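You operate a simulated robot arm through the tools that you are given. There is no shell and no other tool. Be economical: measure what you need, move in short steps, check, and stop when the job is done.

You run a simulated robot arm. Do the job below in one go: nothing can be reset, and whatever is moved stays where it is left.

## Task
Close the drain tray. Fetch the dish cloth and set it on the top of the fridge. Put the wooden masher in the saucepan. Open the top drawer. Any order will do. The drain tray goes toward x +0.8, y +0.6, z +0.0 (a direction in the base frame), to its stop.

Only the result counts: the job must be done as asked and must still hold three seconds after the hand-in. Knocking over, shifting, dropping, spilling or breaking anything else fails it. Flat cloth is picked up by pressing the open fingertips on it (5 to 10 N) and closing them slowly along it; thin cloth reads only 2 to 8 mm in the jaws.

## Robot
A 6-joint arm with a fingered hand on a trunk, on a base that drives. Base frame: it is fixed to the floor where the robot stands at the start and does not move with it; the origin is under the middle of the robot, x ahead of it, y to its left, z up. Units: m, rad, N and s.
With the tool pointing down near the work surface it reaches from about 0.12 to 0.82 m from the robot's upright axis, wherever it stands. Its first joint turns from -2.897 to 2.897 rad. Places, roughly: dish cloth (7x5x3 cm) [0.9, -0.3, 0.8]; drain tray [0.6, 0.1, 0.8]; saucepan (31x16x10 cm) [-1.2, 0, 0.8]; top drawer [-3.6, 1.6, 0.6]; top of the fridge [0.9, -1.4, 1.2]; wooden masher (7x7x22 cm) [-2.7, -1, 0.9]. Payload 4 kg.
The tool frame sits at the grasp point between the pads (the TCP): z along the fingers, y along the line on which they close. The tips reach 0.02 m beyond it. The gripper opens to 0.14 m. The gripper's body begins 0.054 m behind the TCP. The gripper is a hand of 3 fingers: y runs from the thumb to the fingers, the wrist lies at [0, 0, -0.215] in the tool frame, and closing takes about 1.5 s.
Orientation is that of the tool frame in the base frame, as [roll, pitch, yaw] about the fixed x, y, z axes, in that order (R = Rz(yaw) Ry(pitch) Rx(roll)). With the fingers straight down and closing along the base's y, the tool's x points along the base's -x, its y along +y and its z along -z.

## Interface
- The arm moves only by the tool send_rows. Its argument "rows" is a list that holds one entry, the list of rows, each a list of 6 numbers: the shift along the tool's x, y, z in units of 20 mm (1.0 is 20 mm), then the turn, a rotation vector about the tool's x, y, z in units of 6 degrees (1.0 is 6 degrees). In form: [[[dx, dy, dz, wx, wy, wz], ...]]. A call has 1 to 10 rows; each row shifts and turns the commanded pose from where the row before left it, along the tool's axes as they then stand. "claw" is the gripper command, from -1 (shut) to 1 (fully open), values between in proportion, set as the call begins (left out, the last holds). A call with a number of a shift or a turn outside -1 to 1 is refused whole. Rows are played at 5 a second. More than 0.05 m and 0.15 rad between two rows, or a gripper value outside its range, and nothing of the call is played. Where a pose cannot be reached the arm comes as near as it can. A force on the tool above 40 N (or 10 N above the force at the start of the call, whichever is more), or a blocked arm, ends the call early, and 0.2 s more pass. The fingers move at their own pace (about 0.045 m/s each) and stop on an object; they squeeze with about 33 N. The grip force told is the motor's: it shows also when the fingers shut on nothing. Time passes only in rows, and 0.2 s behind the last, so rows that do not move let the fingers close. The reply holds the time, the measured pose of the TCP, the force on the tool along the base axes, the opening and the grip force, in the units named above and with some noise, with the torque about the TCP (base axes, N m) and any sound that the robot's microphone picked up.
- Cameras (640 x 400 px; columns grow to the right, rows downward): "scene" is now at [0.0551, 0.1644, 1.4526]; the picture's right is [-0.33, -0.95, 0.00], its down [-0.69, 0.24, -0.69] and it looks along [0.65, -0.22, -0.72] (base axes); focal length 275 px, centre (320, 200). "wrist" rides on the gripper at [0.074, -0.043, -0.079] in the tool frame; the picture's right is [0.50, 0.87, 0.00], its down [-0.59, 0.34, -0.73] and it looks along [-0.64, 0.37, 0.68] (tool axes); focal length 275 px, centre (320, 200). There is no depth. A picture from a camera that has moved, and an enlarged one, comes with that camera's place and axes in the base frame and with its lens.
- grab_frame(camera): a new picture of that camera. No time passes.
- move_column(by): slides the trunk up (or, below 0, down) by that many m; the arm and the scene camera ride with it, the base frame stays. It gives what a move gives, with no picture.
- drive_base(legs): drives the robot by 1 to 6 legs, each [ahead, left, turn to the left] in m, m and rad, along the robot's own axes; the way and the turn of a leg run together, so that a leg with both is an arc; at most 1.5 m and 3.142 rad a leg. The arm and the cameras ride along, it lands a little off, and it stops where it bumps. It gives what a move gives.
- finger_targets(finger1, finger2, thumb_bend): sets how far each is bent, from 0 (flat) to 1 (curled in); at 0.3 the hand is open as for a grip, at 0.7 the pads meet at the TCP. One left out holds its place. A second passes; each finger stops where it meets its share of the squeeze, and holds until it gets a number again. A gripper value or a shape takes the hand back. It gives what a move gives, with no picture; readings hold the bend of each and the force on the fingers (four entries, about 0 where the hand has none), thumb and palm.
- grasp_type(shape): the hand has 3 fingers and takes this shape, open, in about a second: jaw (thumb against the fingers, like two jaws); tri (thumb and two fingers); tip (a fingertip pinch); poke (one finger out to press); point (the index stretched); flat (the hand flat); cup (the hand cupped); fist (a fist). The gripper value then closes the fingers along that shape, each until it touches; the sizes above hold for jaw. It gives what a move gives, with no picture.
- turn_head(pan, tilt): turns the head with the scene camera to pan (to the left, within 2.094 rad either way) and tilt (down, from -0.506 to 1.204), counted from straight ahead of the robot. It gives what a move gives.
- inspect(camera, box): a new picture of the part [left, top, right, bottom] of that camera's present view, enlarged. No time passes.
- sign_off(): hands the job in; it is judged then, once.

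Work in short steps. Places have to be worked out from the pictures, the camera data and where the tool is seen: move nearer, look again, correct. Check each grasp and each placing, and mend what went wrong. You have 165 turns and 112 pictures in all, those below and enlarged ones among them. Open the gripper and draw the arm clear of the work before you hand the job in, unless the task says otherwise; then end with one line.

The tools are called after ">>>" by a JSON object that holds its "op" and its "data". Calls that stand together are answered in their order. send_rows: Moves the arm, as the interface text tells. Its arguments: {"type":"object","properties":{"rows":{"type":"array","items":{"type":"array","items":{"type":"array","items":{"type":"number"}}}},"claw":{"type":"number"}},"required":["rows"]} The other tools are called the same way: move_column (by) slides the trunk up or down; grasp_type (shape) gives the hand a shape; finger_targets (finger1, finger2, thumb_bend) moves the fingers one by one; drive_base (legs) drives the base; turn_head (pan, tilt) turns the head that bears the scene camera; grab_frame (camera) takes a picture; inspect (camera, box) takes an enlarged picture of a part of a camera's view; sign_off () hands the job in.

At the start:

```text
time: 0.0
eef_pos: [0.4332, -0.2215, 1.0643]
orientation: [-3.141, 0.0, -3.141]
force: [-0.7, -0.1, 0.2]
moment: [0.01, -0.01, -0.01]
finger_gap: 0.14
finger_force: 0.1
shape: jaw
bend: [0.3, 0.3, 0.3]
finger forces: [0.0, 0.1, 0.1, 0.0, 0.1, 0.0]
trunk travel left (down, up): [-0.05, 0.54]
robot x, y, heading: [0.0007, -0.0012, 0.004]
head pan, tilt: [-0.332, 0.81]
```

scene: 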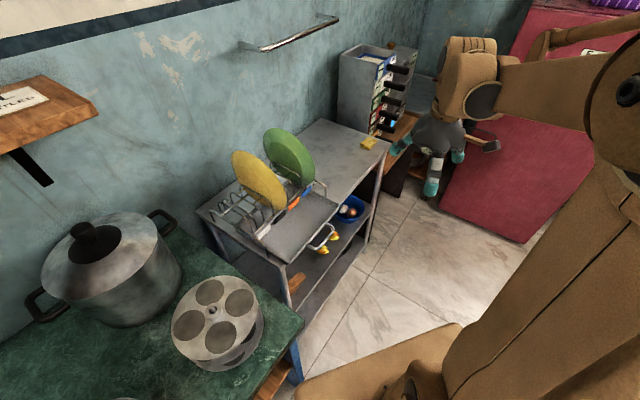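
wrist: 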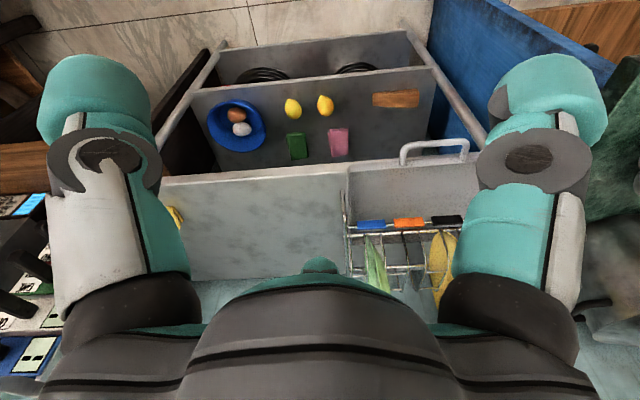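

The tray appears to stick out in front of the dish rack with its handle near (0.50, 0.0), and the yellow cloth is near (0.88, -0.33). I'll zoom in on both before moving.

>>> {"op": "inspect", "data": {"camera": "scene", "box": [190, 110, 410, 290]}}

>>> {"op": "inspect", "data": {"camera": "wrist", "box": [150, 100, 500, 310]}}

```text
2.22 times, centred on (300, 200) of scene
camera zoom: at [0.0551, 0.1644, 1.4526], right [-0.33, -0.95, 0.0], down [-0.69, 0.24, -0.69], along [0.65, -0.22, -0.72], focal length 610 px, centre (364, 200)
```

zoom: 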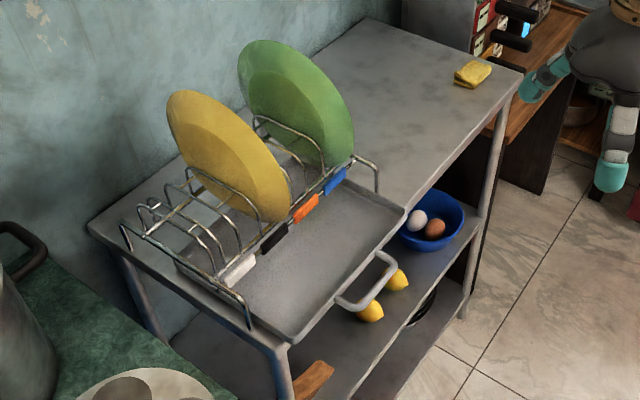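

```text
1.83 times, centred on (325, 205) of wrist
camera zoom: at [0.3586, -0.2646, 1.143], right [-0.5, 0.87, 0.0], down [0.59, 0.34, 0.73], along [0.64, 0.37, -0.68], focal length 503 px, centre (311, 191)
```

zoom: 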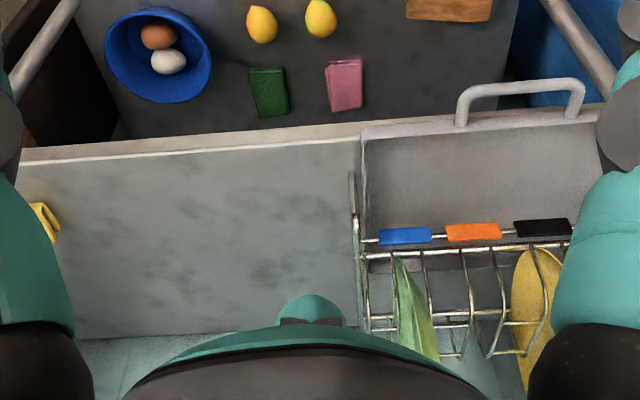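

Triangulating both views puts the handle bar at about (0.49, 0.0, 0.81) and the tray rim at about z 0.81. I'll turn the hand so tool -x faces the push direction (0.8, 0.6), lower it a little and close the fingers.

>>> {"op": "send_rows", "data": {"rows": [[[0, 0, 0.3, 0, 0, -0.879], [0, 0, 0.3, 0, 0, -0.879], [0, 0, 0.3, 0, 0, -0.879], [0, 0, 0.3, 0, 0, -0.879], [0, 0, 0.3, 0, 0, -0.879], [0, 0, 0.3, 0, 0, -0.879], [0, 0, 0.3, 0, 0, -0.879]]], "claw": -1}}

>>> {"op": "send_rows", "data": {"rows": [[[-0.46, 1, 0.3, 0, 0, 0], [-0.46, 1, 0.3, 0, 0, 0], [-0.46, 1, 0.3, 0, 0, 0], [-0.46, 1, 0.3, 0, 0, 0], [-0.46, 1, 0.3, 0, 0, 0], [-0.46, 1, 0.3, 0, 0, 0], [-0.46, 1, 0.3, 0, 0, 0]]]}}

>>> {"op": "grab_frame", "data": {"camera": "wrist"}}

>>> {"op": "grab_frame", "data": {"camera": "scene"}}

```text
time: 1.6
eef_pos: [0.4348, -0.2207, 1.0222]
orientation: [3.141, 0.0, -2.496]
force: [0.5, 0.7, 0.3]
moment: [0.02, 0.02, 0.01]
finger_gap: 0.0
finger_force: 0.1
shape: jaw
bend: [0.69, 0.69, 0.69]
finger forces: [0.0, 0.0, 0.0, 0.0, 0.0, 0.1]
trunk travel left (down, up): [-0.05, 0.54]
robot x, y, heading: [0.0001, 0.0035, -0.002]
head pan, tilt: [-0.332, 0.81]
```

```text
time: 3.2
eef_pos: [0.4, -0.0715, 0.9797]
orientation: [3.141, -0.001, -2.498]
force: [0.1, 0.0, -0.8]
moment: [-0.02, 0.04, 0.0]
finger_gap: 0.0
finger_force: 32.6
shape: jaw
bend: [0.73, 0.73, 0.7]
finger forces: [0.1, 0.0, 0.1, 0.0, 0.0, 0.1]
trunk travel left (down, up): [-0.05, 0.54]
robot x, y, heading: [0.0037, 0.0006, -0.001]
head pan, tilt: [-0.332, 0.81]
```

```text
107 pictures are left
camera wrist: at [0.3655, -0.1496, 1.0582], right [-0.92, 0.39, 0.0], down [0.27, 0.62, 0.73], along [0.29, 0.68, -0.68], focal length 275 px, centre (320, 200)
```

wrist: 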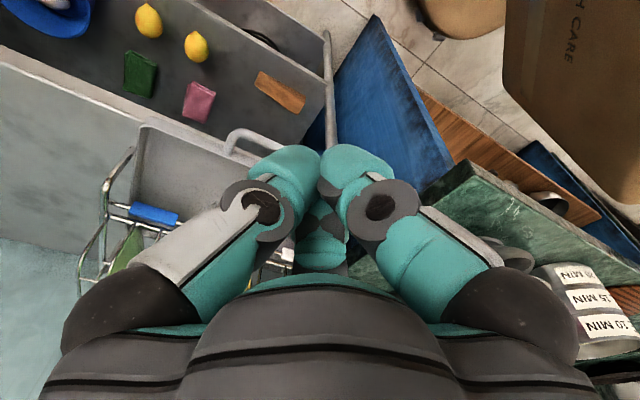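

```text
106 pictures are left
camera scene: at [0.055, 0.1646, 1.4526], right [-0.33, -0.95, 0.0], down [-0.69, 0.24, -0.69], along [0.65, -0.22, -0.72], focal length 275 px, centre (320, 200)
```

scene: 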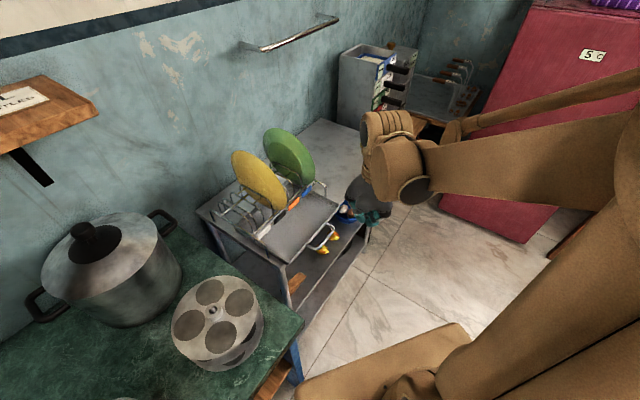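

The handle is just ahead of the fingertips and the tool is well behind it along the push line. I'll tilt the tool 45° forward so the fingertips lead and the hand body stays clear of the rack.

>>> {"op": "send_rows", "data": {"rows": [[[0, 0, 0, 0, -0.94, 0], [0, 0, 0, 0, -0.94, 0], [0, 0, 0, 0, -0.94, 0], [0, 0, 0, 0, -0.94, 0], [0, 0, 0, 0, -0.94, 0], [0, 0, 0, 0, -0.94, 0], [0, 0, 0, 0, -0.94, 0], [0, 0, 0, 0, -0.94, 0]]]}}

>>> {"op": "grab_frame", "data": {"camera": "wrist"}}

>>> {"op": "inspect", "data": {"camera": "scene", "box": [190, 110, 410, 290]}}

```text
time: 5.0
eef_pos: [0.4011, -0.0702, 0.9809]
orientation: [3.141, 0.789, -2.496]
force: [0.9, -0.1, -0.1]
moment: [-0.02, 0.03, -0.01]
finger_gap: 0.0
finger_force: 33.2
shape: jaw
bend: [0.73, 0.73, 0.7]
finger forces: [0.1, 0.0, 0.0, 0.1, 0.0, 0.0]
trunk travel left (down, up): [-0.05, 0.54]
robot x, y, heading: [0.0003, -0.0001, 0.001]
head pan, tilt: [-0.332, 0.81]
```

```text
105 pictures are left
camera wrist: at [0.3395, -0.1706, 0.9827], right [-0.8, 0.48, -0.36], down [-0.29, 0.21, 0.93], along [0.52, 0.85, -0.03], focal length 275 px, centre (320, 200)
```

wrist: 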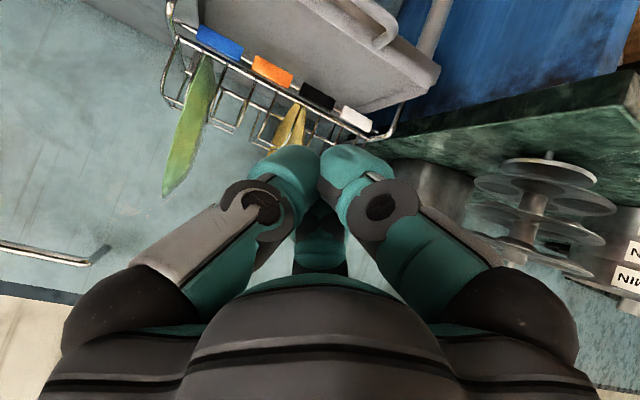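

```text
2.22 times, centred on (300, 200) of scene
camera zoom: at [0.0552, 0.1643, 1.4526], right [-0.33, -0.95, 0.0], down [-0.69, 0.24, -0.69], along [0.65, -0.22, -0.72], focal length 610 px, centre (364, 200)
```

zoom: 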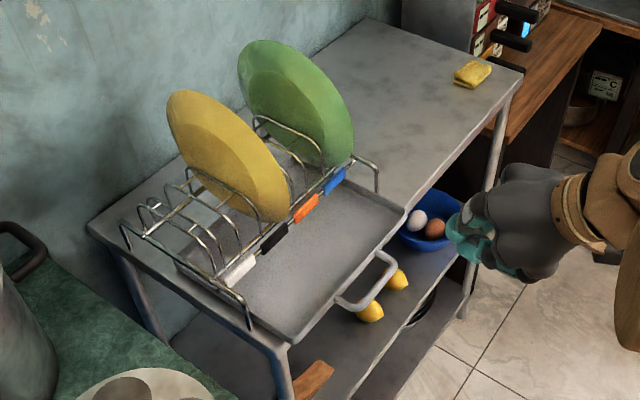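

The tool is tilted and still in line with the push. I'll come down to bar height (z about 0.81), staying about 3 cm short of the handle.

>>> {"op": "send_rows", "data": {"rows": [[[0.46, 0.06, 0.94, 0, 0, 0], [0.46, 0.06, 0.94, 0, 0, 0], [0.46, 0.06, 0.94, 0, 0, 0], [0.46, 0.06, 0.94, 0, 0, 0], [0.46, 0.06, 0.94, 0, 0, 0], [0.46, 0.06, 0.94, 0, 0, 0], [0.46, 0.06, 0.94, 0, 0, 0], [0.46, 0.06, 0.94, 0, 0, 0]]]}}

>>> {"op": "inspect", "data": {"camera": "scene", "box": [240, 160, 400, 290]}}

>>> {"op": "grab_frame", "data": {"camera": "wrist"}}

```text
time: 6.8
eef_pos: [0.4683, -0.0438, 0.8936]
orientation: [3.14, 0.785, -2.498]
force: [0.7, 0.8, 0.0]
moment: [0.0, -0.01, 0.04]
finger_gap: 0.0001
finger_force: 32.8
shape: jaw
bend: [0.73, 0.73, 0.7]
finger forces: [0.0, 0.1, 0.1, 0.0, 0.0, 0.0]
out of reach, approached as far as the arm can: row 4, 5, 6, 7, 8
trunk travel left (down, up): [-0.05, 0.54]
robot x, y, heading: [0.0, -0.007, -0.005]
head pan, tilt: [-0.332, 0.81]
```

```text
3.08 times, centred on (320, 225) of scene
camera zoom: at [0.0554, 0.1644, 1.4526], right [-0.33, -0.95, 0.0], down [-0.69, 0.24, -0.69], along [0.65, -0.22, -0.72], focal length 845 px, centre (320, 123)
```

zoom: 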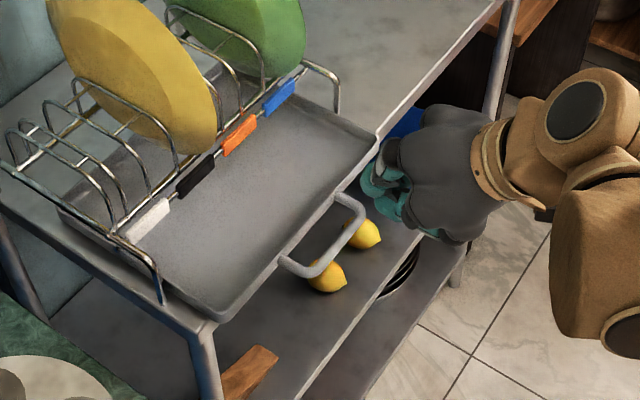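

```text
102 pictures are left
camera wrist: at [0.4065, -0.1432, 0.8973], right [-0.8, 0.48, -0.35], down [-0.29, 0.21, 0.94], along [0.52, 0.85, -0.03], focal length 275 px, centre (320, 200)
```

wrist: 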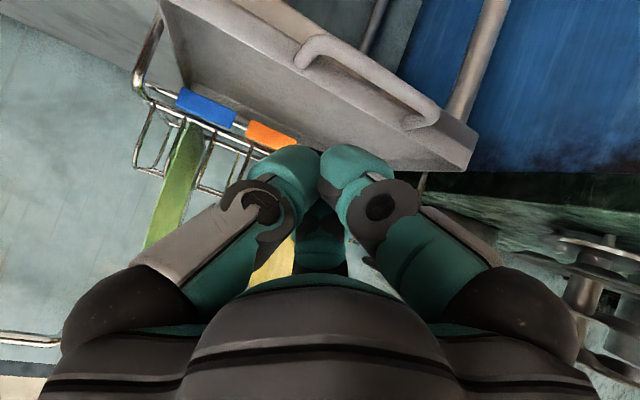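

The arm ran out of reach here because it is folded too close to the trunk. I'll back the base off about 0.2 m and lower the trunk 5 cm so the tilted approach fits.

>>> {"op": "drive_base", "data": {"legs": [[-0.2, -0.1, 0]]}}

>>> {"op": "move_column", "data": {"by": -0.05}}

```text
time: 8.5
eef_pos: [0.2656, -0.1412, 0.8941]
orientation: [3.14, 0.786, -2.494]
force: [-0.1, -0.6, -0.3]
moment: [0.01, 0.02, 0.0]
finger_gap: 0.0003
finger_force: 33.3
shape: jaw
bend: [0.73, 0.73, 0.7]
finger forces: [0.0, 0.1, 0.0, 0.1, 0.0, 0.0]
trunk travel left (down, up): [-0.05, 0.54]
robot x, y, heading: [-0.2024, -0.0972, 0.002]
head pan, tilt: [-0.332, 0.81]
```

```text
time: 9.4
eef_pos: [0.2666, -0.1416, 0.8451]
orientation: [3.141, 0.785, -2.493]
force: [0.2, 0.4, -1.1]
moment: [0.01, 0.0, 0.01]
finger_gap: 0.0
finger_force: 32.9
shape: jaw
bend: [0.73, 0.73, 0.7]
finger forces: [0.1, 0.1, 0.1, 0.0, 0.0, 0.1]
trunk travel left (down, up): [0.0, 0.59]
robot x, y, heading: [-0.1999, -0.0994, 0.004]
head pan, tilt: [-0.332, 0.81]
```

Now TCP is 0.22 m behind the start point at z 0.845. I'll move forward along the push line to about 2 cm short of the bar.

>>> {"op": "send_rows", "data": {"rows": [[[-0.78, -0.08, 0.96, 0, 0, 0], [-0.78, -0.08, 0.96, 0, 0, 0], [-0.78, -0.08, 0.96, 0, 0, 0], [-0.78, -0.08, 0.96, 0, 0, 0], [-0.78, -0.08, 0.96, 0, 0, 0], [-0.78, -0.08, 0.96, 0, 0, 0], [-0.78, -0.08, 0.96, 0, 0, 0], [-0.78, -0.08, 0.96, 0, 0, 0]]]}}

>>> {"op": "grab_frame", "data": {"camera": "scene"}}

>>> {"op": "grab_frame", "data": {"camera": "wrist"}}

```text
time: 11.2
eef_pos: [0.431, -0.0316, 0.8243]
orientation: [3.142, 0.787, -2.497]
force: [0.5, 0.3, -0.3]
moment: [0.02, 0.02, 0.02]
finger_gap: 0.0
finger_force: 33.0
shape: jaw
bend: [0.73, 0.73, 0.7]
finger forces: [0.0, 0.0, 0.0, 0.0, 0.1, 0.0]
trunk travel left (down, up): [0.0, 0.59]
robot x, y, heading: [-0.2013, -0.1, 0.002]
head pan, tilt: [-0.332, 0.81]
```

```text
101 pictures are left
camera scene: at [-0.1469, 0.0657, 1.4026], right [-0.32, -0.95, 0.0], down [-0.69, 0.23, -0.69], along [0.65, -0.22, -0.72], focal length 275 px, centre (320, 200)
```

scene: 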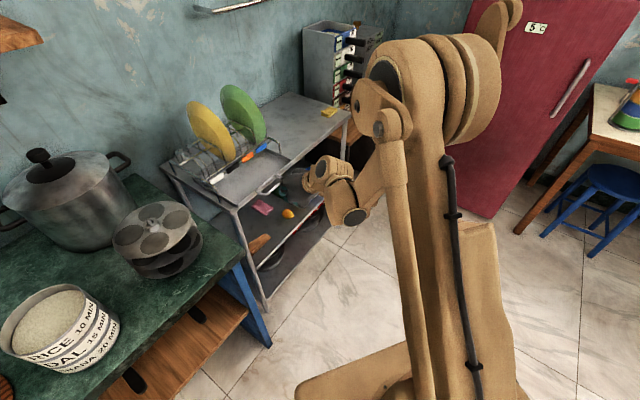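

```text
100 pictures are left
camera wrist: at [0.3694, -0.1315, 0.828], right [-0.8, 0.48, -0.35], down [-0.29, 0.21, 0.94], along [0.52, 0.85, -0.03], focal length 275 px, centre (320, 200)
```

wrist: 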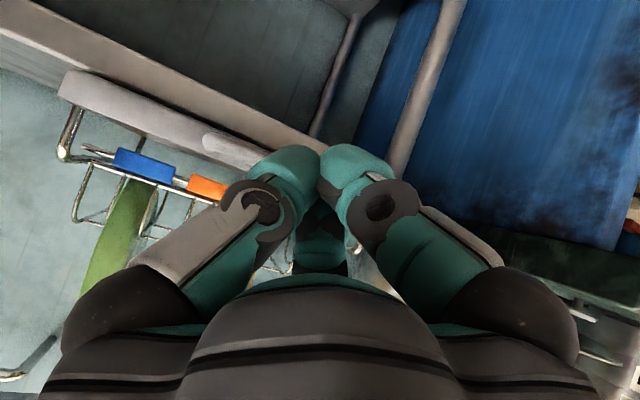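

The fingertips are at bar height (z about 0.81) and centred laterally on the handle. I'll push forward 6 cm in small steps and watch the force.

>>> {"op": "send_rows", "data": {"rows": [[[-0.35, 0, 0.35, 0, 0, 0], [-0.35, 0, 0.35, 0, 0, 0], [-0.35, 0, 0.35, 0, 0, 0], [-0.35, 0, 0.35, 0, 0, 0], [-0.35, 0, 0.35, 0, 0, 0], [-0.35, 0, 0.35, 0, 0, 0]]]}}

>>> {"op": "grab_frame", "data": {"camera": "wrist"}}

>>> {"op": "inspect", "data": {"camera": "scene", "box": [150, 110, 350, 260]}}

```text
time: 12.6
eef_pos: [0.4784, 0.0024, 0.825]
orientation: [-3.141, 0.787, -2.494]
force: [-0.5, 0.4, 0.8]
moment: [0.02, -0.01, 0.01]
finger_gap: 0.0002
finger_force: 33.4
shape: jaw
bend: [0.73, 0.73, 0.7]
finger forces: [0.0, 0.0, 0.0, 0.0, 0.0, 0.0]
trunk travel left (down, up): [0.0, 0.59]
robot x, y, heading: [-0.1995, -0.1002, 0.001]
head pan, tilt: [-0.332, 0.81]
```

```text
99 pictures are left
camera wrist: at [0.4171, -0.0967, 0.8281], right [-0.8, 0.48, -0.35], down [-0.29, 0.21, 0.94], along [0.52, 0.85, -0.03], focal length 275 px, centre (320, 200)
```

wrist: 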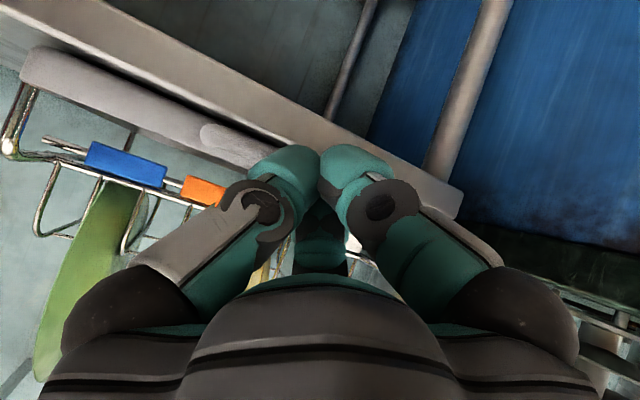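

```text
2.67 times, centred on (250, 185) of scene
camera zoom: at [-0.147, 0.0656, 1.4026], right [-0.32, -0.95, 0.0], down [-0.69, 0.23, -0.69], along [0.65, -0.22, -0.72], focal length 732 px, centre (507, 240)
```

zoom: 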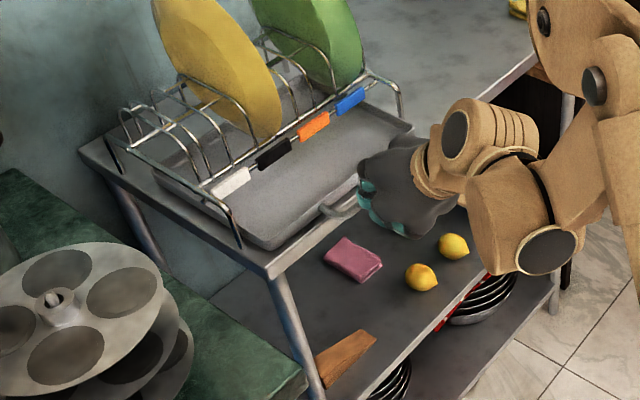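

No contact force yet, and the tip is right at the bar. Continuing forward.

>>> {"op": "send_rows", "data": {"rows": [[[-0.35, 0, 0.35, 0, 0, 0], [-0.35, 0, 0.35, 0, 0, 0], [-0.35, 0, 0.35, 0, 0, 0], [-0.35, 0, 0.35, 0, 0, 0]]]}}

>>> {"op": "inspect", "data": {"camera": "scene", "box": [150, 110, 350, 260]}}

```text
time: 13.6
eef_pos: [0.5106, 0.0273, 0.823]
orientation: [3.141, 0.786, -2.494]
force: [-0.4, -0.2, -0.2]
moment: [0.0, -0.01, 0.01]
finger_gap: 0.0001
finger_force: 32.6
shape: jaw
bend: [0.73, 0.73, 0.7]
finger forces: [0.1, 0.0, 0.1, 0.0, 0.1, 0.1]
trunk travel left (down, up): [0.0, 0.59]
robot x, y, heading: [-0.2022, -0.0951, 0.002]
head pan, tilt: [-0.332, 0.81]
```

```text
2.67 times, centred on (250, 185) of scene
camera zoom: at [-0.147, 0.0657, 1.4026], right [-0.32, -0.95, 0.0], down [-0.69, 0.23, -0.69], along [0.65, -0.22, -0.72], focal length 732 px, centre (507, 240)
```

zoom: 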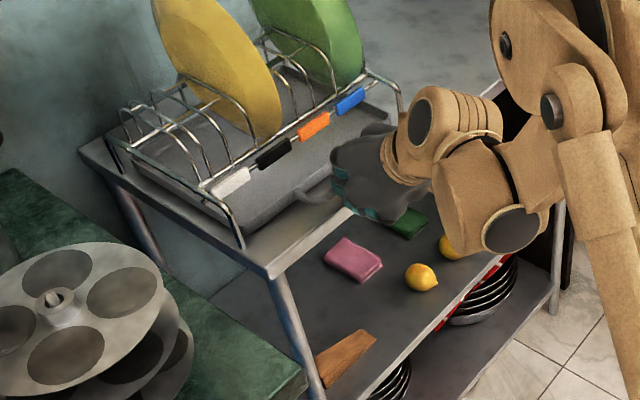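

The tray is sliding in smoothly. I keep pushing until it meets its stop.

>>> {"op": "send_rows", "data": {"rows": [[[-0.25, 0, 0.25, 0, 0, 0], [-0.25, 0, 0.25, 0, 0, 0], [-0.25, 0, 0.25, 0, 0, 0], [-0.25, 0, 0.25, 0, 0, 0], [-0.25, 0, 0.25, 0, 0, 0], [-0.25, 0, 0.25, 0, 0, 0]]]}}

>>> {"op": "inspect", "data": {"camera": "scene", "box": [150, 110, 350, 260]}}

>>> {"op": "grab_frame", "data": {"camera": "wrist"}}

```text
time: 14.3
eef_pos: [0.5173, 0.0298, 0.8288]
orientation: [-3.139, 0.789, -2.497]
force: [-18.9, -8.2, 26.7]
moment: [0.16, -0.17, 0.12]
finger_gap: 0.0
finger_force: 33.0
shape: jaw
bend: [0.73, 0.73, 0.7]
finger forces: [0.0, 0.0, 0.0, 0.1, 0.0, 0.0]
trunk travel left (down, up): [0.0, 0.59]
robot x, y, heading: [-0.202, -0.101, -0.002]
head pan, tilt: [-0.332, 0.81]
stopped in row 3: the force on the tool passed its limit at 46 N (the readings are from after the stop); the commanded pose is now the measured one
```

```text
2.67 times, centred on (250, 185) of scene
camera zoom: at [-0.1524, 0.0636, 1.4033], right [-0.33, -0.95, 0.0], down [-0.68, 0.24, -0.69], along [0.65, -0.22, -0.72], focal length 732 px, centre (507, 240)
```

zoom: 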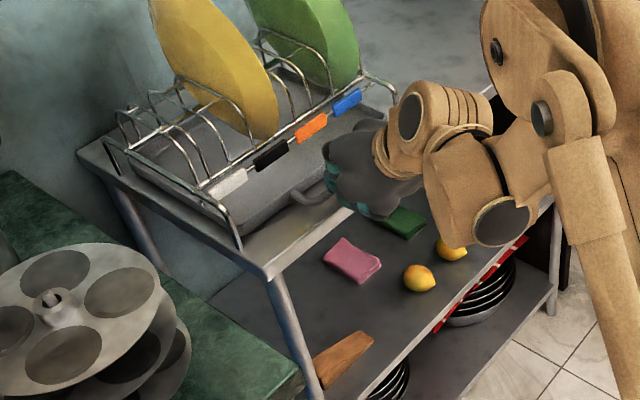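

```text
95 pictures are left
camera wrist: at [0.4544, -0.0694, 0.831], right [-0.8, 0.48, -0.36], down [-0.29, 0.21, 0.93], along [0.52, 0.85, -0.03], focal length 275 px, centre (320, 200)
```

wrist: 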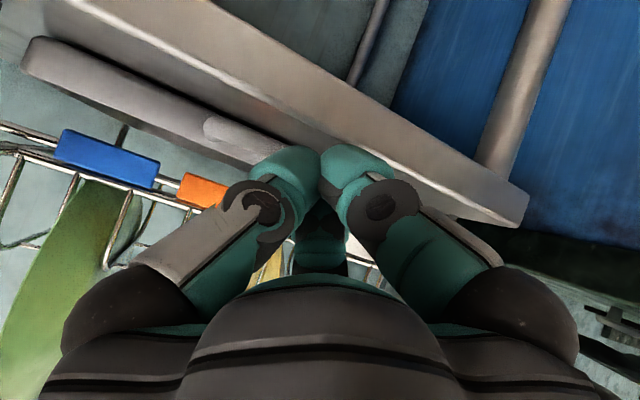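

The upward force (+27 N) says the underside of the tilted fingertips is touching the table edge, not that the tray hit its stop. I'll back off and raise slightly, then reduce the tilt to 20° so the finger side pushes the bar without rubbing the table.

>>> {"op": "send_rows", "data": {"rows": [[[0.18, 0, -0.53, 0, 0, 0], [0.18, 0, -0.53, 0, 0, 0], [0, 0, 0, 0, 0.83, 0], [0, 0, 0, 0, 0.83, 0], [0, 0, 0, 0, 0.83, 0], [0, 0, 0, 0, 0.83, 0], [0, 0, 0, 0, 0.83, 0], [0, 0, 0, 0, 0, 0]]]}}

>>> {"op": "grab_frame", "data": {"camera": "wrist"}}

```text
time: 16.1
eef_pos: [0.504, 0.0201, 0.8353]
orientation: [-3.14, 0.349, -2.497]
force: [0.2, -0.2, 0.8]
moment: [-0.04, 0.0, -0.01]
finger_gap: 0.0001
finger_force: 32.6
shape: jaw
bend: [0.73, 0.73, 0.7]
finger forces: [0.0, 0.0, 0.0, 0.1, 0.1, 0.0]
trunk travel left (down, up): [0.0, 0.59]
robot x, y, heading: [-0.2027, -0.0977, -0.002]
head pan, tilt: [-0.332, 0.81]
```

```text
94 pictures are left
camera wrist: at [0.4508, -0.0731, 0.8832], right [-0.9, 0.41, -0.17], down [0.04, 0.45, 0.89], along [0.44, 0.79, -0.42], focal length 275 px, centre (320, 200)
```

wrist: 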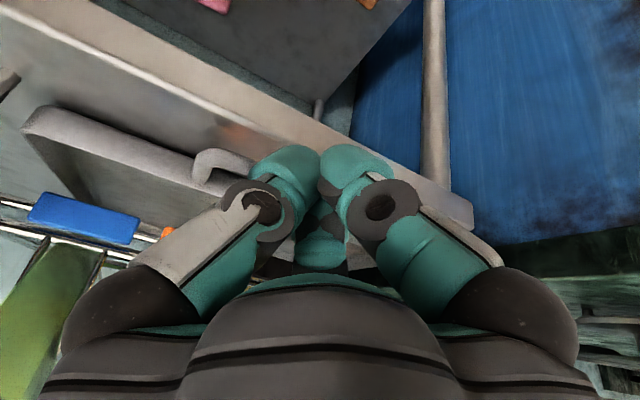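

Orientation is now 20° and the bar lies right in front of the fingers. I'll lower 4 mm and push forward along the line in 8 mm steps.

>>> {"op": "send_rows", "data": {"rows": [[[0.07, 0, 0.19, 0, 0, 0], [-0.376, 0, 0.137, 0, 0, 0], [-0.376, 0, 0.137, 0, 0, 0], [-0.376, 0, 0.137, 0, 0, 0], [-0.376, 0, 0.137, 0, 0, 0], [-0.376, 0, 0.137, 0, 0, 0], [-0.376, 0, 0.137, 0, 0, 0], [-0.376, 0, 0.137, 0, 0, 0], [-0.376, 0, 0.137, 0, 0, 0]]]}}

>>> {"op": "inspect", "data": {"camera": "scene", "box": [150, 110, 350, 260]}}

>>> {"op": "grab_frame", "data": {"camera": "wrist"}}

```text
time: 17.3
eef_pos: [0.5235, 0.0333, 0.8351]
orientation: [3.141, 0.351, -2.5]
force: [-13.8, -5.8, 32.3]
moment: [0.06, -0.08, 0.02]
finger_gap: 0.0002
finger_force: 32.7
shape: jaw
bend: [0.73, 0.73, 0.7]
finger forces: [0.0, 0.1, 0.0, 0.0, 0.0, 0.0]
trunk travel left (down, up): [0.0, 0.59]
robot x, y, heading: [-0.2062, -0.0979, -0.006]
head pan, tilt: [-0.332, 0.81]
stopped in row 6: the force on the tool passed its limit at 45 N (the readings are from after the stop); the commanded pose is now the measured one
```

```text
2.67 times, centred on (250, 185) of scene
camera zoom: at [-0.1527, 0.0634, 1.4033], right [-0.33, -0.94, 0.0], down [-0.68, 0.24, -0.69], along [0.65, -0.22, -0.72], focal length 732 px, centre (507, 240)
```

zoom: 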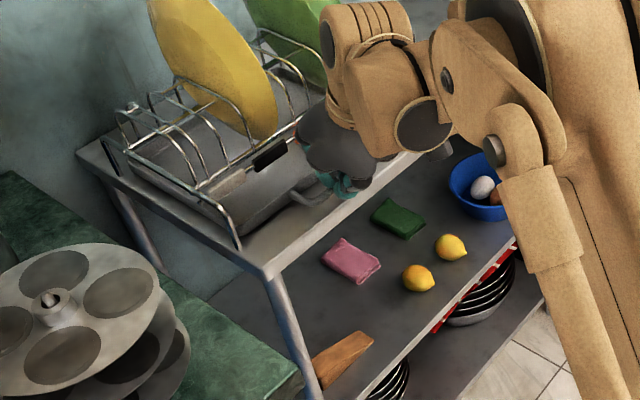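

```text
92 pictures are left
camera wrist: at [0.4706, -0.0585, 0.884], right [-0.89, 0.41, -0.17], down [0.04, 0.45, 0.89], along [0.45, 0.79, -0.42], focal length 275 px, centre (320, 200)
```

wrist: 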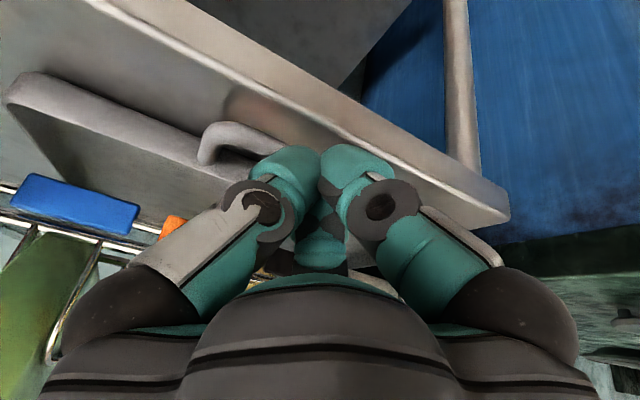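

It stopped again with upward force. Either the tips are riding on the bar or table edge, or the tray is already at its stop. I'll back off and look clearly at the tray.

>>> {"op": "send_rows", "data": {"rows": [[[0.5, 0, -0.7, 0, 0, 0], [0.9, 0, -0.8, 0, 0, 0], [0.9, 0, -0.8, 0, 0, 0], [0.9, 0, -0.8, 0, 0, 0], [0.9, 0, -0.8, 0, 0, 0], [0.9, 0, -0.8, 0, 0, 0], [0.9, 0, -0.8, 0, 0, 0], [0.9, 0, -0.8, 0, 0, 0]]]}}

>>> {"op": "inspect", "data": {"camera": "scene", "box": [150, 110, 350, 260]}}

>>> {"op": "grab_frame", "data": {"camera": "wrist"}}

```text
time: 19.1
eef_pos: [0.3885, -0.0663, 0.9038]
orientation: [-3.14, 0.35, -2.5]
force: [0.3, -0.2, -0.5]
moment: [-0.05, -0.02, 0.0]
finger_gap: 0.0
finger_force: 33.2
shape: jaw
bend: [0.73, 0.73, 0.7]
finger forces: [0.0, 0.0, 0.1, 0.1, 0.1, 0.0]
trunk travel left (down, up): [0.0, 0.59]
robot x, y, heading: [-0.203, -0.0975, 0.007]
head pan, tilt: [-0.332, 0.81]
```

```text
2.67 times, centred on (250, 185) of scene
camera zoom: at [-0.1476, 0.0648, 1.4026], right [-0.33, -0.95, 0.0], down [-0.68, 0.24, -0.69], along [0.65, -0.23, -0.72], focal length 732 px, centre (507, 240)
```

zoom: 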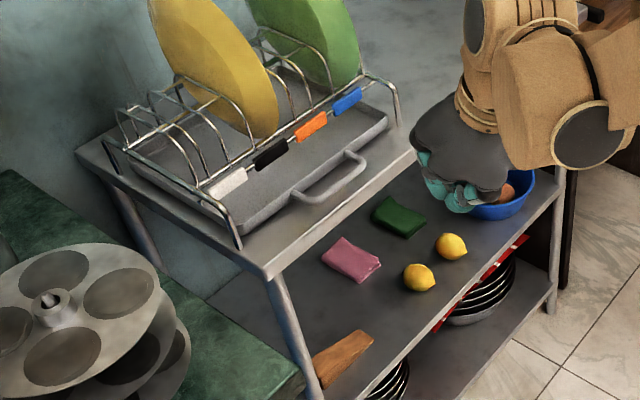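

```text
90 pictures are left
camera wrist: at [0.3369, -0.159, 0.9529], right [-0.89, 0.41, -0.17], down [0.04, 0.45, 0.89], along [0.44, 0.79, -0.42], focal length 275 px, centre (320, 200)
```

wrist: 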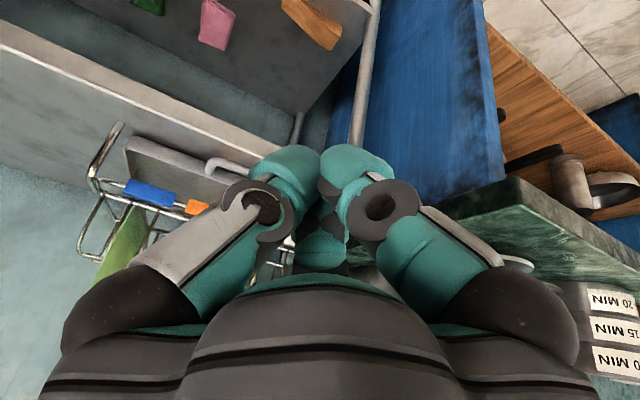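

The tray has moved in about 5.5 cm and its front is nearly flush with the rack feet. To tell whether this is the stop, I'll push once more with vertical fingers so the contact with the bar is purely sideways.

>>> {"op": "send_rows", "data": {"rows": [[[0, 0, 0, 0, 0.835, 0], [0, 0, 0, 0, 0.835, 0], [0, 0, 0, 0, 0.835, 0], [0, 0, 0, 0, 0.835, 0], [-1, 0, 0.6, 0, 0, 0], [-1, 0, 0.6, 0, 0, 0], [-1, 0, 0.6, 0, 0, 0], [-1, 0, 0.6, 0, 0, 0], [-1, 0, 0.6, 0, 0, 0], [-1, 0, 0.7, 0, 0, 0]]]}}

>>> {"op": "send_rows", "data": {"rows": [[[-0.3, 0, 0, 0, 0, 0], [-0.3, 0, 0, 0, 0, 0], [-0.3, 0, 0, 0, 0, 0], [-0.3, 0, 0, 0, 0, 0], [-0.3, 0, 0, 0, 0, 0], [-0.3, 0, 0, 0, 0, 0], [-0.3, 0, 0, 0, 0, 0], [-0.3, 0, 0, 0, 0, 0]]]}}

>>> {"op": "inspect", "data": {"camera": "scene", "box": [150, 110, 350, 260]}}

```text
time: 21.3
eef_pos: [0.488, 0.0043, 0.8294]
orientation: [3.14, -0.001, -2.502]
force: [0.2, -0.6, -0.2]
moment: [0.0, 0.01, 0.0]
finger_gap: 0.0003
finger_force: 33.4
shape: jaw
bend: [0.73, 0.73, 0.7]
finger forces: [0.0, 0.0, 0.1, 0.0, 0.1, 0.1]
trunk travel left (down, up): [0.0, 0.59]
robot x, y, heading: [-0.2029, -0.0984, 0.002]
head pan, tilt: [-0.332, 0.81]
```

```text
time: 23.1
eef_pos: [0.5213, 0.0311, 0.8319]
orientation: [-3.142, 0.001, -2.504]
force: [-27.0, -18.1, 13.5]
moment: [-0.16, 0.24, 0.05]
finger_gap: 0.0
finger_force: 33.0
shape: jaw
bend: [0.73, 0.74, 0.7]
finger forces: [0.0, 0.1, 0.0, 0.0, 0.0, 0.1]
trunk travel left (down, up): [0.0, 0.59]
robot x, y, heading: [-0.2071, -0.0984, -0.001]
head pan, tilt: [-0.332, 0.81]
```

```text
2.67 times, centred on (250, 185) of scene
camera zoom: at [-0.152, 0.0622, 1.4033], right [-0.33, -0.94, 0.0], down [-0.68, 0.24, -0.69], along [0.65, -0.22, -0.72], focal length 732 px, centre (507, 240)
```

zoom: 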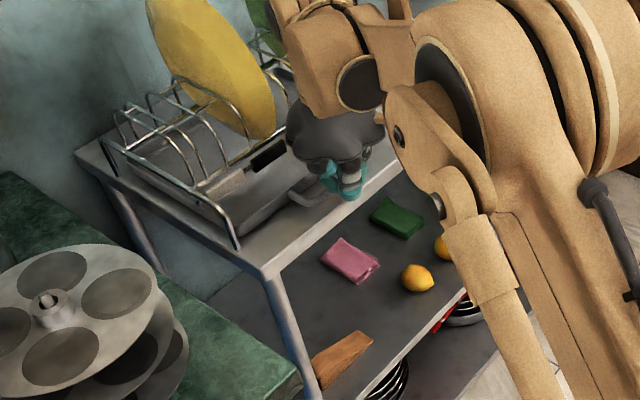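

The reaction is now mostly horizontal (about 32 N against the push) and the tray doesn't move. I'll look close up to confirm the finger is on the bar and not on the table lip.

>>> {"op": "inspect", "data": {"camera": "scene", "box": [220, 150, 300, 200]}}

>>> {"op": "grab_frame", "data": {"camera": "wrist"}}

```text
8.00 times, centred on (260, 175) of scene
camera zoom: at [-0.152, 0.0622, 1.4033], right [-0.33, -0.94, 0.0], down [-0.68, 0.24, -0.69], along [0.65, -0.22, -0.72], focal length 2197 px, centre (800, 400)
```

zoom: 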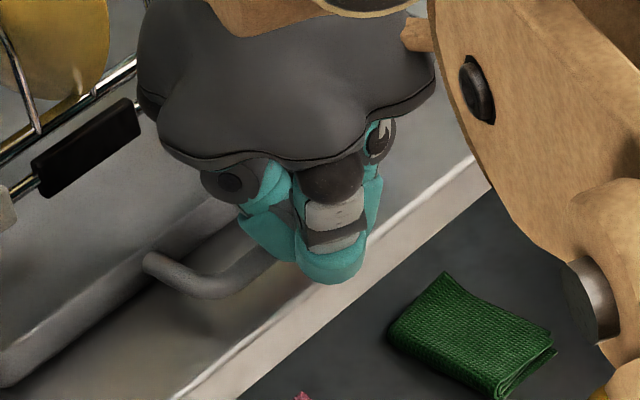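

```text
87 pictures are left
camera wrist: at [0.4861, -0.0491, 0.9111], right [-0.92, 0.4, 0.0], down [0.27, 0.62, 0.73], along [0.29, 0.67, -0.68], focal length 275 px, centre (320, 200)
```

wrist: 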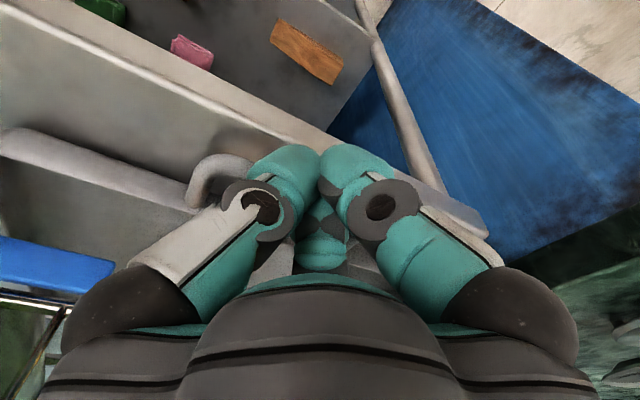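

The leading finger appears to be on the bar, but the trailing fingertip sits close to the table lip. To be sure, I'll back off 1 cm, raise 7 mm and push again.

>>> {"op": "send_rows", "data": {"rows": [[[0.6, 0, -0.2, 0, 0, 0], [0, 0, -0.25, 0, 0, 0], [0, 0, 0, 0, 0, 0], [-0.3, 0, 0, 0, 0, 0], [-0.3, 0, 0, 0, 0, 0], [-0.3, 0, 0, 0, 0, 0], [-0.3, 0, 0, 0, 0, 0]]]}}

>>> {"op": "inspect", "data": {"camera": "scene", "box": [190, 130, 310, 210]}}

```text
time: 24.7
eef_pos: [0.533, 0.0394, 0.8393]
orientation: [3.141, 0.0, -2.502]
force: [-4.7, -4.7, 11.6]
moment: [-0.02, -0.1, -0.05]
finger_gap: 0.0002
finger_force: 32.5
shape: jaw
bend: [0.73, 0.73, 0.7]
finger forces: [0.1, 0.0, 0.0, 0.0, 0.0, 2.1]
trunk travel left (down, up): [0.0, 0.59]
robot x, y, heading: [-0.2059, -0.0997, -0.004]
head pan, tilt: [-0.332, 0.81]
```

```text
5.00 times, centred on (250, 170) of scene
camera zoom: at [-0.1492, 0.064, 1.4029], right [-0.33, -0.95, 0.0], down [-0.68, 0.24, -0.69], along [0.65, -0.22, -0.72], focal length 1373 px, centre (670, 350)
```

zoom: 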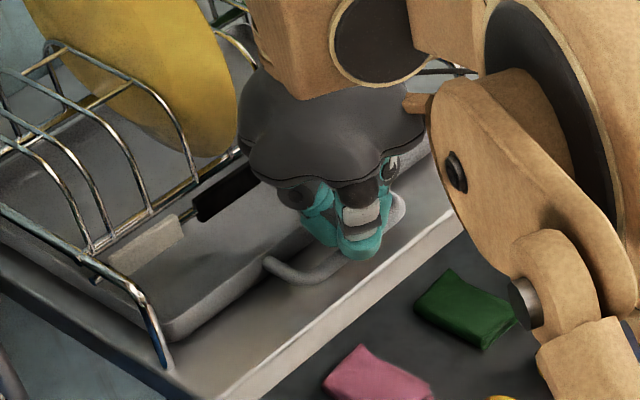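

The tip has now ridden up onto the bar, so the earlier 32 N horizontal push at bar height was against a tray already on its stop. The tray is closed. I'll lift clear, draw the arm back, and open the fingers.

>>> {"op": "send_rows", "data": {"rows": [[[0, 0, -1, 0, 0, 0], [0, 0, -1, 0, 0, 0], [0, 0, -1, 0, 0, 0], [1, 0, -1, 0, 0, 0], [1, 0, -1, 0, 0, 0], [1, 0, -1, 0, 0, 0], [1, 0, -1, 0, 0, 0], [1, 0, -1, 0, 0, 0], [1, 0, -1, 0, 0, 0], [1, 0, -1, 0, 0, 0]]], "claw": 1}}

>>> {"op": "turn_head", "data": {"pan": -0.7, "tilt": 0.6}}

>>> {"op": "grab_frame", "data": {"camera": "scene"}}

```text
time: 26.9
eef_pos: [0.4205, -0.044, 1.0393]
orientation: [3.141, 0.0, -2.5]
force: [-0.4, 0.3, 1.3]
moment: [-0.01, 0.02, 0.06]
finger_gap: 0.1398
finger_force: 0.0
shape: jaw
bend: [0.3, 0.3, 0.3]
finger forces: [0.0, 0.0, 0.0, 0.1, 0.0, 0.0]
trunk travel left (down, up): [0.0, 0.59]
robot x, y, heading: [-0.2024, -0.0962, 0.002]
head pan, tilt: [-0.332, 0.81]
```

```text
time: 27.8
eef_pos: [0.4193, -0.0437, 1.0386]
orientation: [3.141, 0.0, -2.502]
force: [-0.5, 1.2, -0.1]
moment: [-0.02, 0.0, -0.01]
finger_gap: 0.1399
finger_force: 0.0
shape: jaw
bend: [0.3, 0.3, 0.3]
finger forces: [0.0, 0.1, 0.1, 0.0, 0.0, 0.0]
trunk travel left (down, up): [0.0, 0.59]
robot x, y, heading: [-0.2019, -0.1, 0.003]
head pan, tilt: [-0.7, 0.6]
```

```text
85 pictures are left
camera scene: at [-0.1555, 0.0341, 1.4203], right [-0.64, -0.77, 0.0], down [-0.43, 0.36, -0.82], along [0.63, -0.53, -0.57], focal length 275 px, centre (320, 200)
```

scene: 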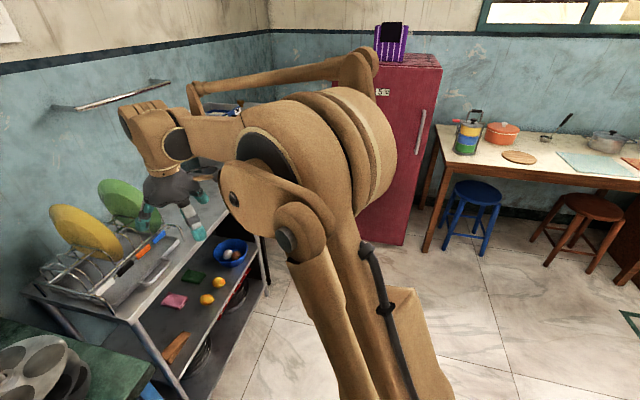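

The floor ahead and to the right is clear, and the fridge is the red one. I'll pull the hand in toward the robot, then drive to about (0.3, -0.5) to work on the cloth.

>>> {"op": "send_rows", "data": {"rows": [[[1, 0.75, 0, 0, 0, 0], [1, 0.75, 0, 0, 0, 0], [1, 0.75, 0, 0, 0, 0], [1, 0.75, 0, 0, 0, 0], [1, 0.75, 0, 0, 0, 0], [1, 0.75, 0, 0, 0, 0], [1, 0.75, 0, 0, 0, 0], [1, 0.75, 0, 0, 0, 0], [1, 0.75, 0, 0, 0, 0]]]}}

>>> {"op": "drive_base", "data": {"legs": [[0, -0.45, 0], [0.5, 0, 0]]}}

>>> {"op": "turn_head", "data": {"pan": 0.0, "tilt": 0.8}}

>>> {"op": "grab_frame", "data": {"camera": "scene"}}

>>> {"op": "grab_frame", "data": {"camera": "wrist"}}

```text
time: 29.8
eef_pos: [0.1969, -0.042, 1.0399]
orientation: [3.141, 0.0, -2.502]
force: [-0.2, 0.0, 0.2]
moment: [0.02, -0.02, -0.01]
finger_gap: 0.1399
finger_force: 0.0
shape: jaw
bend: [0.3, 0.3, 0.3]
finger forces: [0.1, 0.0, 0.0, 0.1, 0.1, 0.0]
trunk travel left (down, up): [0.0, 0.59]
robot x, y, heading: [-0.2009, -0.1009, -0.003]
head pan, tilt: [-0.7, 0.6]
```

```text
time: 35.1
eef_pos: [0.6968, -0.5146, 1.0409]
orientation: [-3.141, 0.001, -2.509]
force: [0.9, 0.3, -0.8]
moment: [-0.01, -0.05, 0.01]
finger_gap: 0.1398
finger_force: 0.1
shape: jaw
bend: [0.3, 0.3, 0.3]
finger forces: [0.0, 0.1, 0.0, 0.0, 0.0, 0.1]
trunk travel left (down, up): [0.0, 0.59]
robot x, y, heading: [0.2984, -0.5669, -0.007]
head pan, tilt: [-0.7, 0.6]
```

```text
time: 36.1
eef_pos: [0.6952, -0.5156, 1.0392]
orientation: [3.141, 0.002, -2.507]
force: [0.0, 0.1, -0.3]
moment: [0.02, -0.01, -0.01]
finger_gap: 0.1398
finger_force: 0.1
shape: jaw
bend: [0.3, 0.3, 0.3]
finger forces: [0.0, 0.0, 0.0, 0.0, 0.0, 0.0]
trunk travel left (down, up): [0.0, 0.59]
robot x, y, heading: [0.2948, -0.5699, -0.011]
head pan, tilt: [0.0, 0.799]
```

```text
84 pictures are left
camera scene: at [0.3569, -0.3787, 1.4035], right [-0.01, -1.0, 0.0], down [-0.72, 0.01, -0.7], along [0.7, -0.01, -0.72], focal length 275 px, centre (320, 200)
```

scene: 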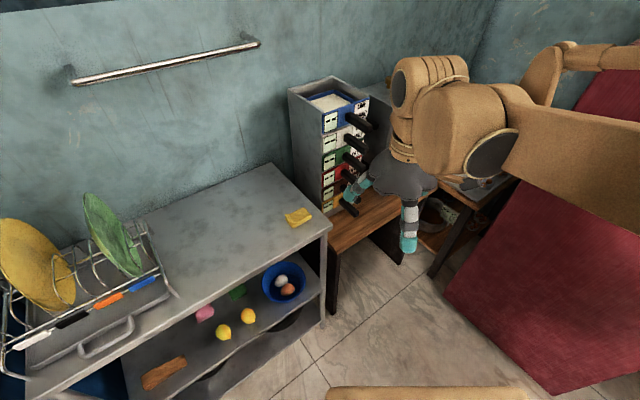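

```text
83 pictures are left
camera wrist: at [0.6603, -0.5935, 1.1189], right [-0.92, 0.4, 0.0], down [0.27, 0.62, 0.73], along [0.29, 0.67, -0.68], focal length 275 px, centre (320, 200)
```

wrist: 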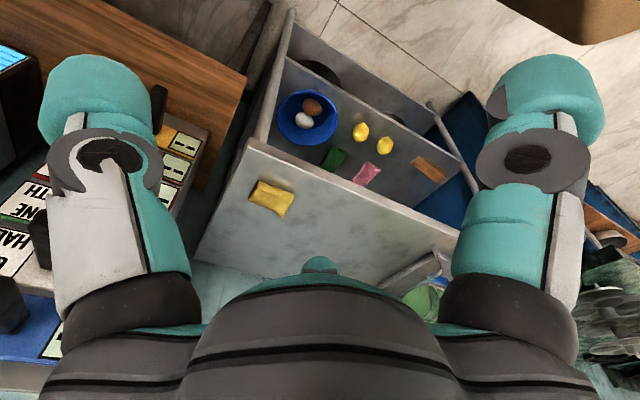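

The cloth triangulates to about (0.87, -0.325, 0.80). I'll zoom in to judge its shape and the box next to it.

>>> {"op": "inspect", "data": {"camera": "scene", "box": [260, 150, 420, 250]}}

>>> {"op": "inspect", "data": {"camera": "wrist", "box": [190, 130, 350, 230]}}

```text
4.00 times, centred on (340, 200) of scene
camera zoom: at [0.3569, -0.3787, 1.4035], right [-0.01, -1.0, 0.0], down [-0.72, 0.01, -0.7], along [0.7, -0.01, -0.72], focal length 1099 px, centre (240, 200)
```

zoom: 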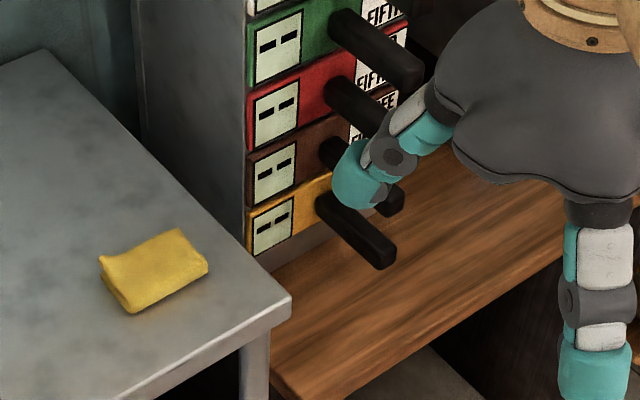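

```text
4.00 times, centred on (270, 180) of wrist
camera zoom: at [0.6603, -0.5935, 1.1189], right [-0.92, 0.4, 0.0], down [0.27, 0.62, 0.73], along [0.29, 0.67, -0.68], focal length 1101 px, centre (520, 280)
```

zoom: 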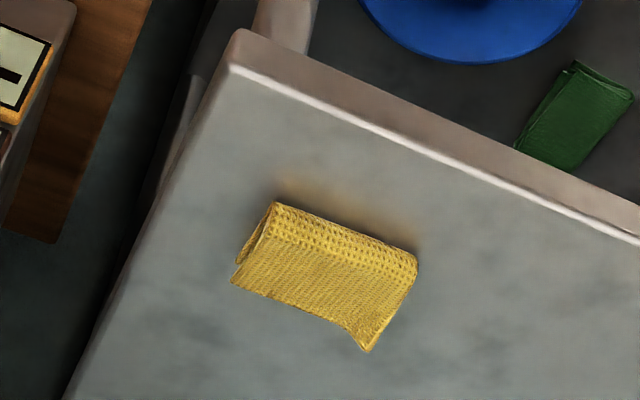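

The cloth is a folded wad, about 6–7 cm square with a ridge along the table, next to a drawer box on its right. I'll turn the tool 90° so the fingers close across the ridge (along 0.8, 0.6) and the hand stays narrow toward the box.

>>> {"op": "send_rows", "data": {"rows": [[[0, 0, 0, 0, 0, 1], [0, 0, 0, 0, 0, 1], [0, 0, 0, 0, 0, 1], [0, 0, 0, 0, 0, 1], [0, 0, 0, 0, 0, 1], [0, 0, 0, 0, 0, 1], [0, 0, 0, 0, 0, 1], [0, 0, 0, 0, 0, 1]]]}}

>>> {"op": "send_rows", "data": {"rows": [[[0, 0, 0, 0, 0, 1], [0, 0, 0, 0, 0, 1], [0, 0, 0, 0, 0, 1], [0, 0, 0, 0, 0, 1], [0, 0, 0, 0, 0, 1], [0, 0, 0, 0, 0, 1], [0, 0, 0, 0, 0, 0.94]]]}}

```text
time: 38.0
eef_pos: [0.6951, -0.5155, 1.0401]
orientation: [3.14, -0.002, 2.934]
force: [0.2, 0.8, -0.5]
moment: [-0.01, 0.0, -0.01]
finger_gap: 0.14
finger_force: 0.1
shape: jaw
bend: [0.3, 0.3, 0.3]
finger forces: [0.0, 0.1, 0.0, 0.0, 0.0, 0.0]
trunk travel left (down, up): [0.0, 0.59]
robot x, y, heading: [0.29, -0.5701, -0.014]
head pan, tilt: [0.0, 0.799]
```

```text
time: 39.5
eef_pos: [0.696, -0.5152, 1.04]
orientation: [3.141, 0.001, 2.208]
force: [0.9, -0.4, 0.0]
moment: [0.0, -0.02, -0.02]
finger_gap: 0.1399
finger_force: 0.1
shape: jaw
bend: [0.3, 0.3, 0.3]
finger forces: [0.0, 0.0, 0.1, 0.1, 0.1, 0.1]
trunk travel left (down, up): [0.0, 0.59]
robot x, y, heading: [0.2928, -0.5662, -0.009]
head pan, tilt: [0.0, 0.799]
```

Orientation is right. I'll move sideways first, away from the box, then over the cloth at z about 0.99.

>>> {"op": "send_rows", "data": {"rows": [[[0.91, 0, 0, 0, 0, 0], [0.91, 0, 0, 0, 0, 0], [0.91, 0, 0, 0, 0, 0], [0, 0.9, 0.3, 0, 0, 0], [0, 0.9, 0.3, 0, 0, 0], [0, 0.9, 0.3, 0, 0, 0], [0, 0.9, 0.3, 0, 0, 0], [0, 0.9, 0.3, 0, 0, 0], [0, 0.9, 0.3, 0, 0, 0], [0, 0.9, 0.3, 0, 0, 0]]]}}

>>> {"op": "send_rows", "data": {"rows": [[[0, 0.9, 0.3, 0, 0, 0], [0, 0.9, 0.3, 0, 0, 0], [0, 0.9, 0.3, 0, 0, 0], [0, 0.9, 0.3, 0, 0, 0], [0, 0.9, 0.3, 0, 0, 0], [0, 0.9, 0.3, 0, 0, 0], [0, 0.9, 0.3, 0, 0, 0]]]}}

>>> {"op": "grab_frame", "data": {"camera": "wrist"}}

>>> {"op": "inspect", "data": {"camera": "scene", "box": [220, 80, 420, 260]}}

```text
time: 41.8
eef_pos: [0.7649, -0.3951, 0.9976]
orientation: [3.141, -0.001, 2.215]
force: [0.1, 0.0, 0.7]
moment: [0.0, 0.02, 0.0]
finger_gap: 0.14
finger_force: 0.0
shape: jaw
bend: [0.3, 0.3, 0.3]
finger forces: [0.1, 0.0, 0.0, 0.0, 0.1, 0.0]
trunk travel left (down, up): [0.0, 0.59]
robot x, y, heading: [0.2954, -0.5697, -0.014]
head pan, tilt: [0.0, 0.799]
```

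```text
time: 43.4
eef_pos: [0.8647, -0.3195, 0.9541]
orientation: [-3.141, 0.001, 2.21]
force: [0.1, -0.5, 1.2]
moment: [-0.01, 0.0, 0.02]
finger_gap: 0.1402
finger_force: 0.0
shape: jaw
bend: [0.3, 0.3, 0.3]
finger forces: [0.1, 0.1, 0.1, 0.1, 0.0, 0.0]
trunk travel left (down, up): [0.0, 0.59]
robot x, y, heading: [0.2963, -0.5688, -0.009]
head pan, tilt: [0.0, 0.799]
```

```text
80 pictures are left
camera wrist: at [0.7856, -0.2861, 1.0333], right [0.4, 0.92, 0.0], down [0.62, -0.27, 0.73], along [0.67, -0.29, -0.68], focal length 275 px, centre (320, 200)
```

wrist: 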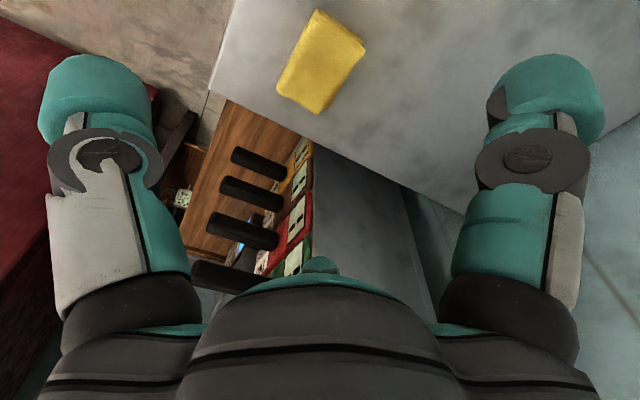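

```text
2.22 times, centred on (320, 170) of scene
camera zoom: at [0.3573, -0.3784, 1.4034], right [-0.01, -1.0, 0.0], down [-0.72, 0.01, -0.7], along [0.7, -0.01, -0.72], focal length 610 px, centre (320, 267)
```

zoom: 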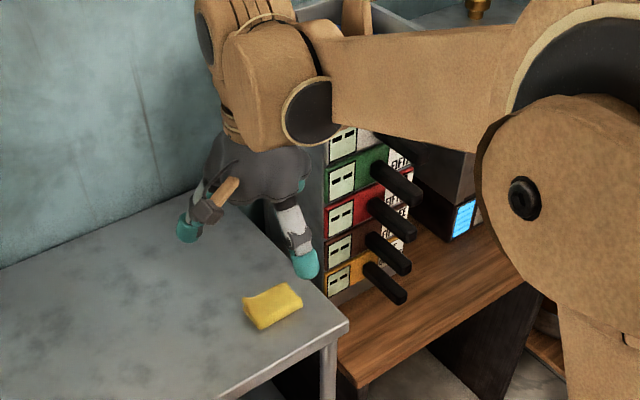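

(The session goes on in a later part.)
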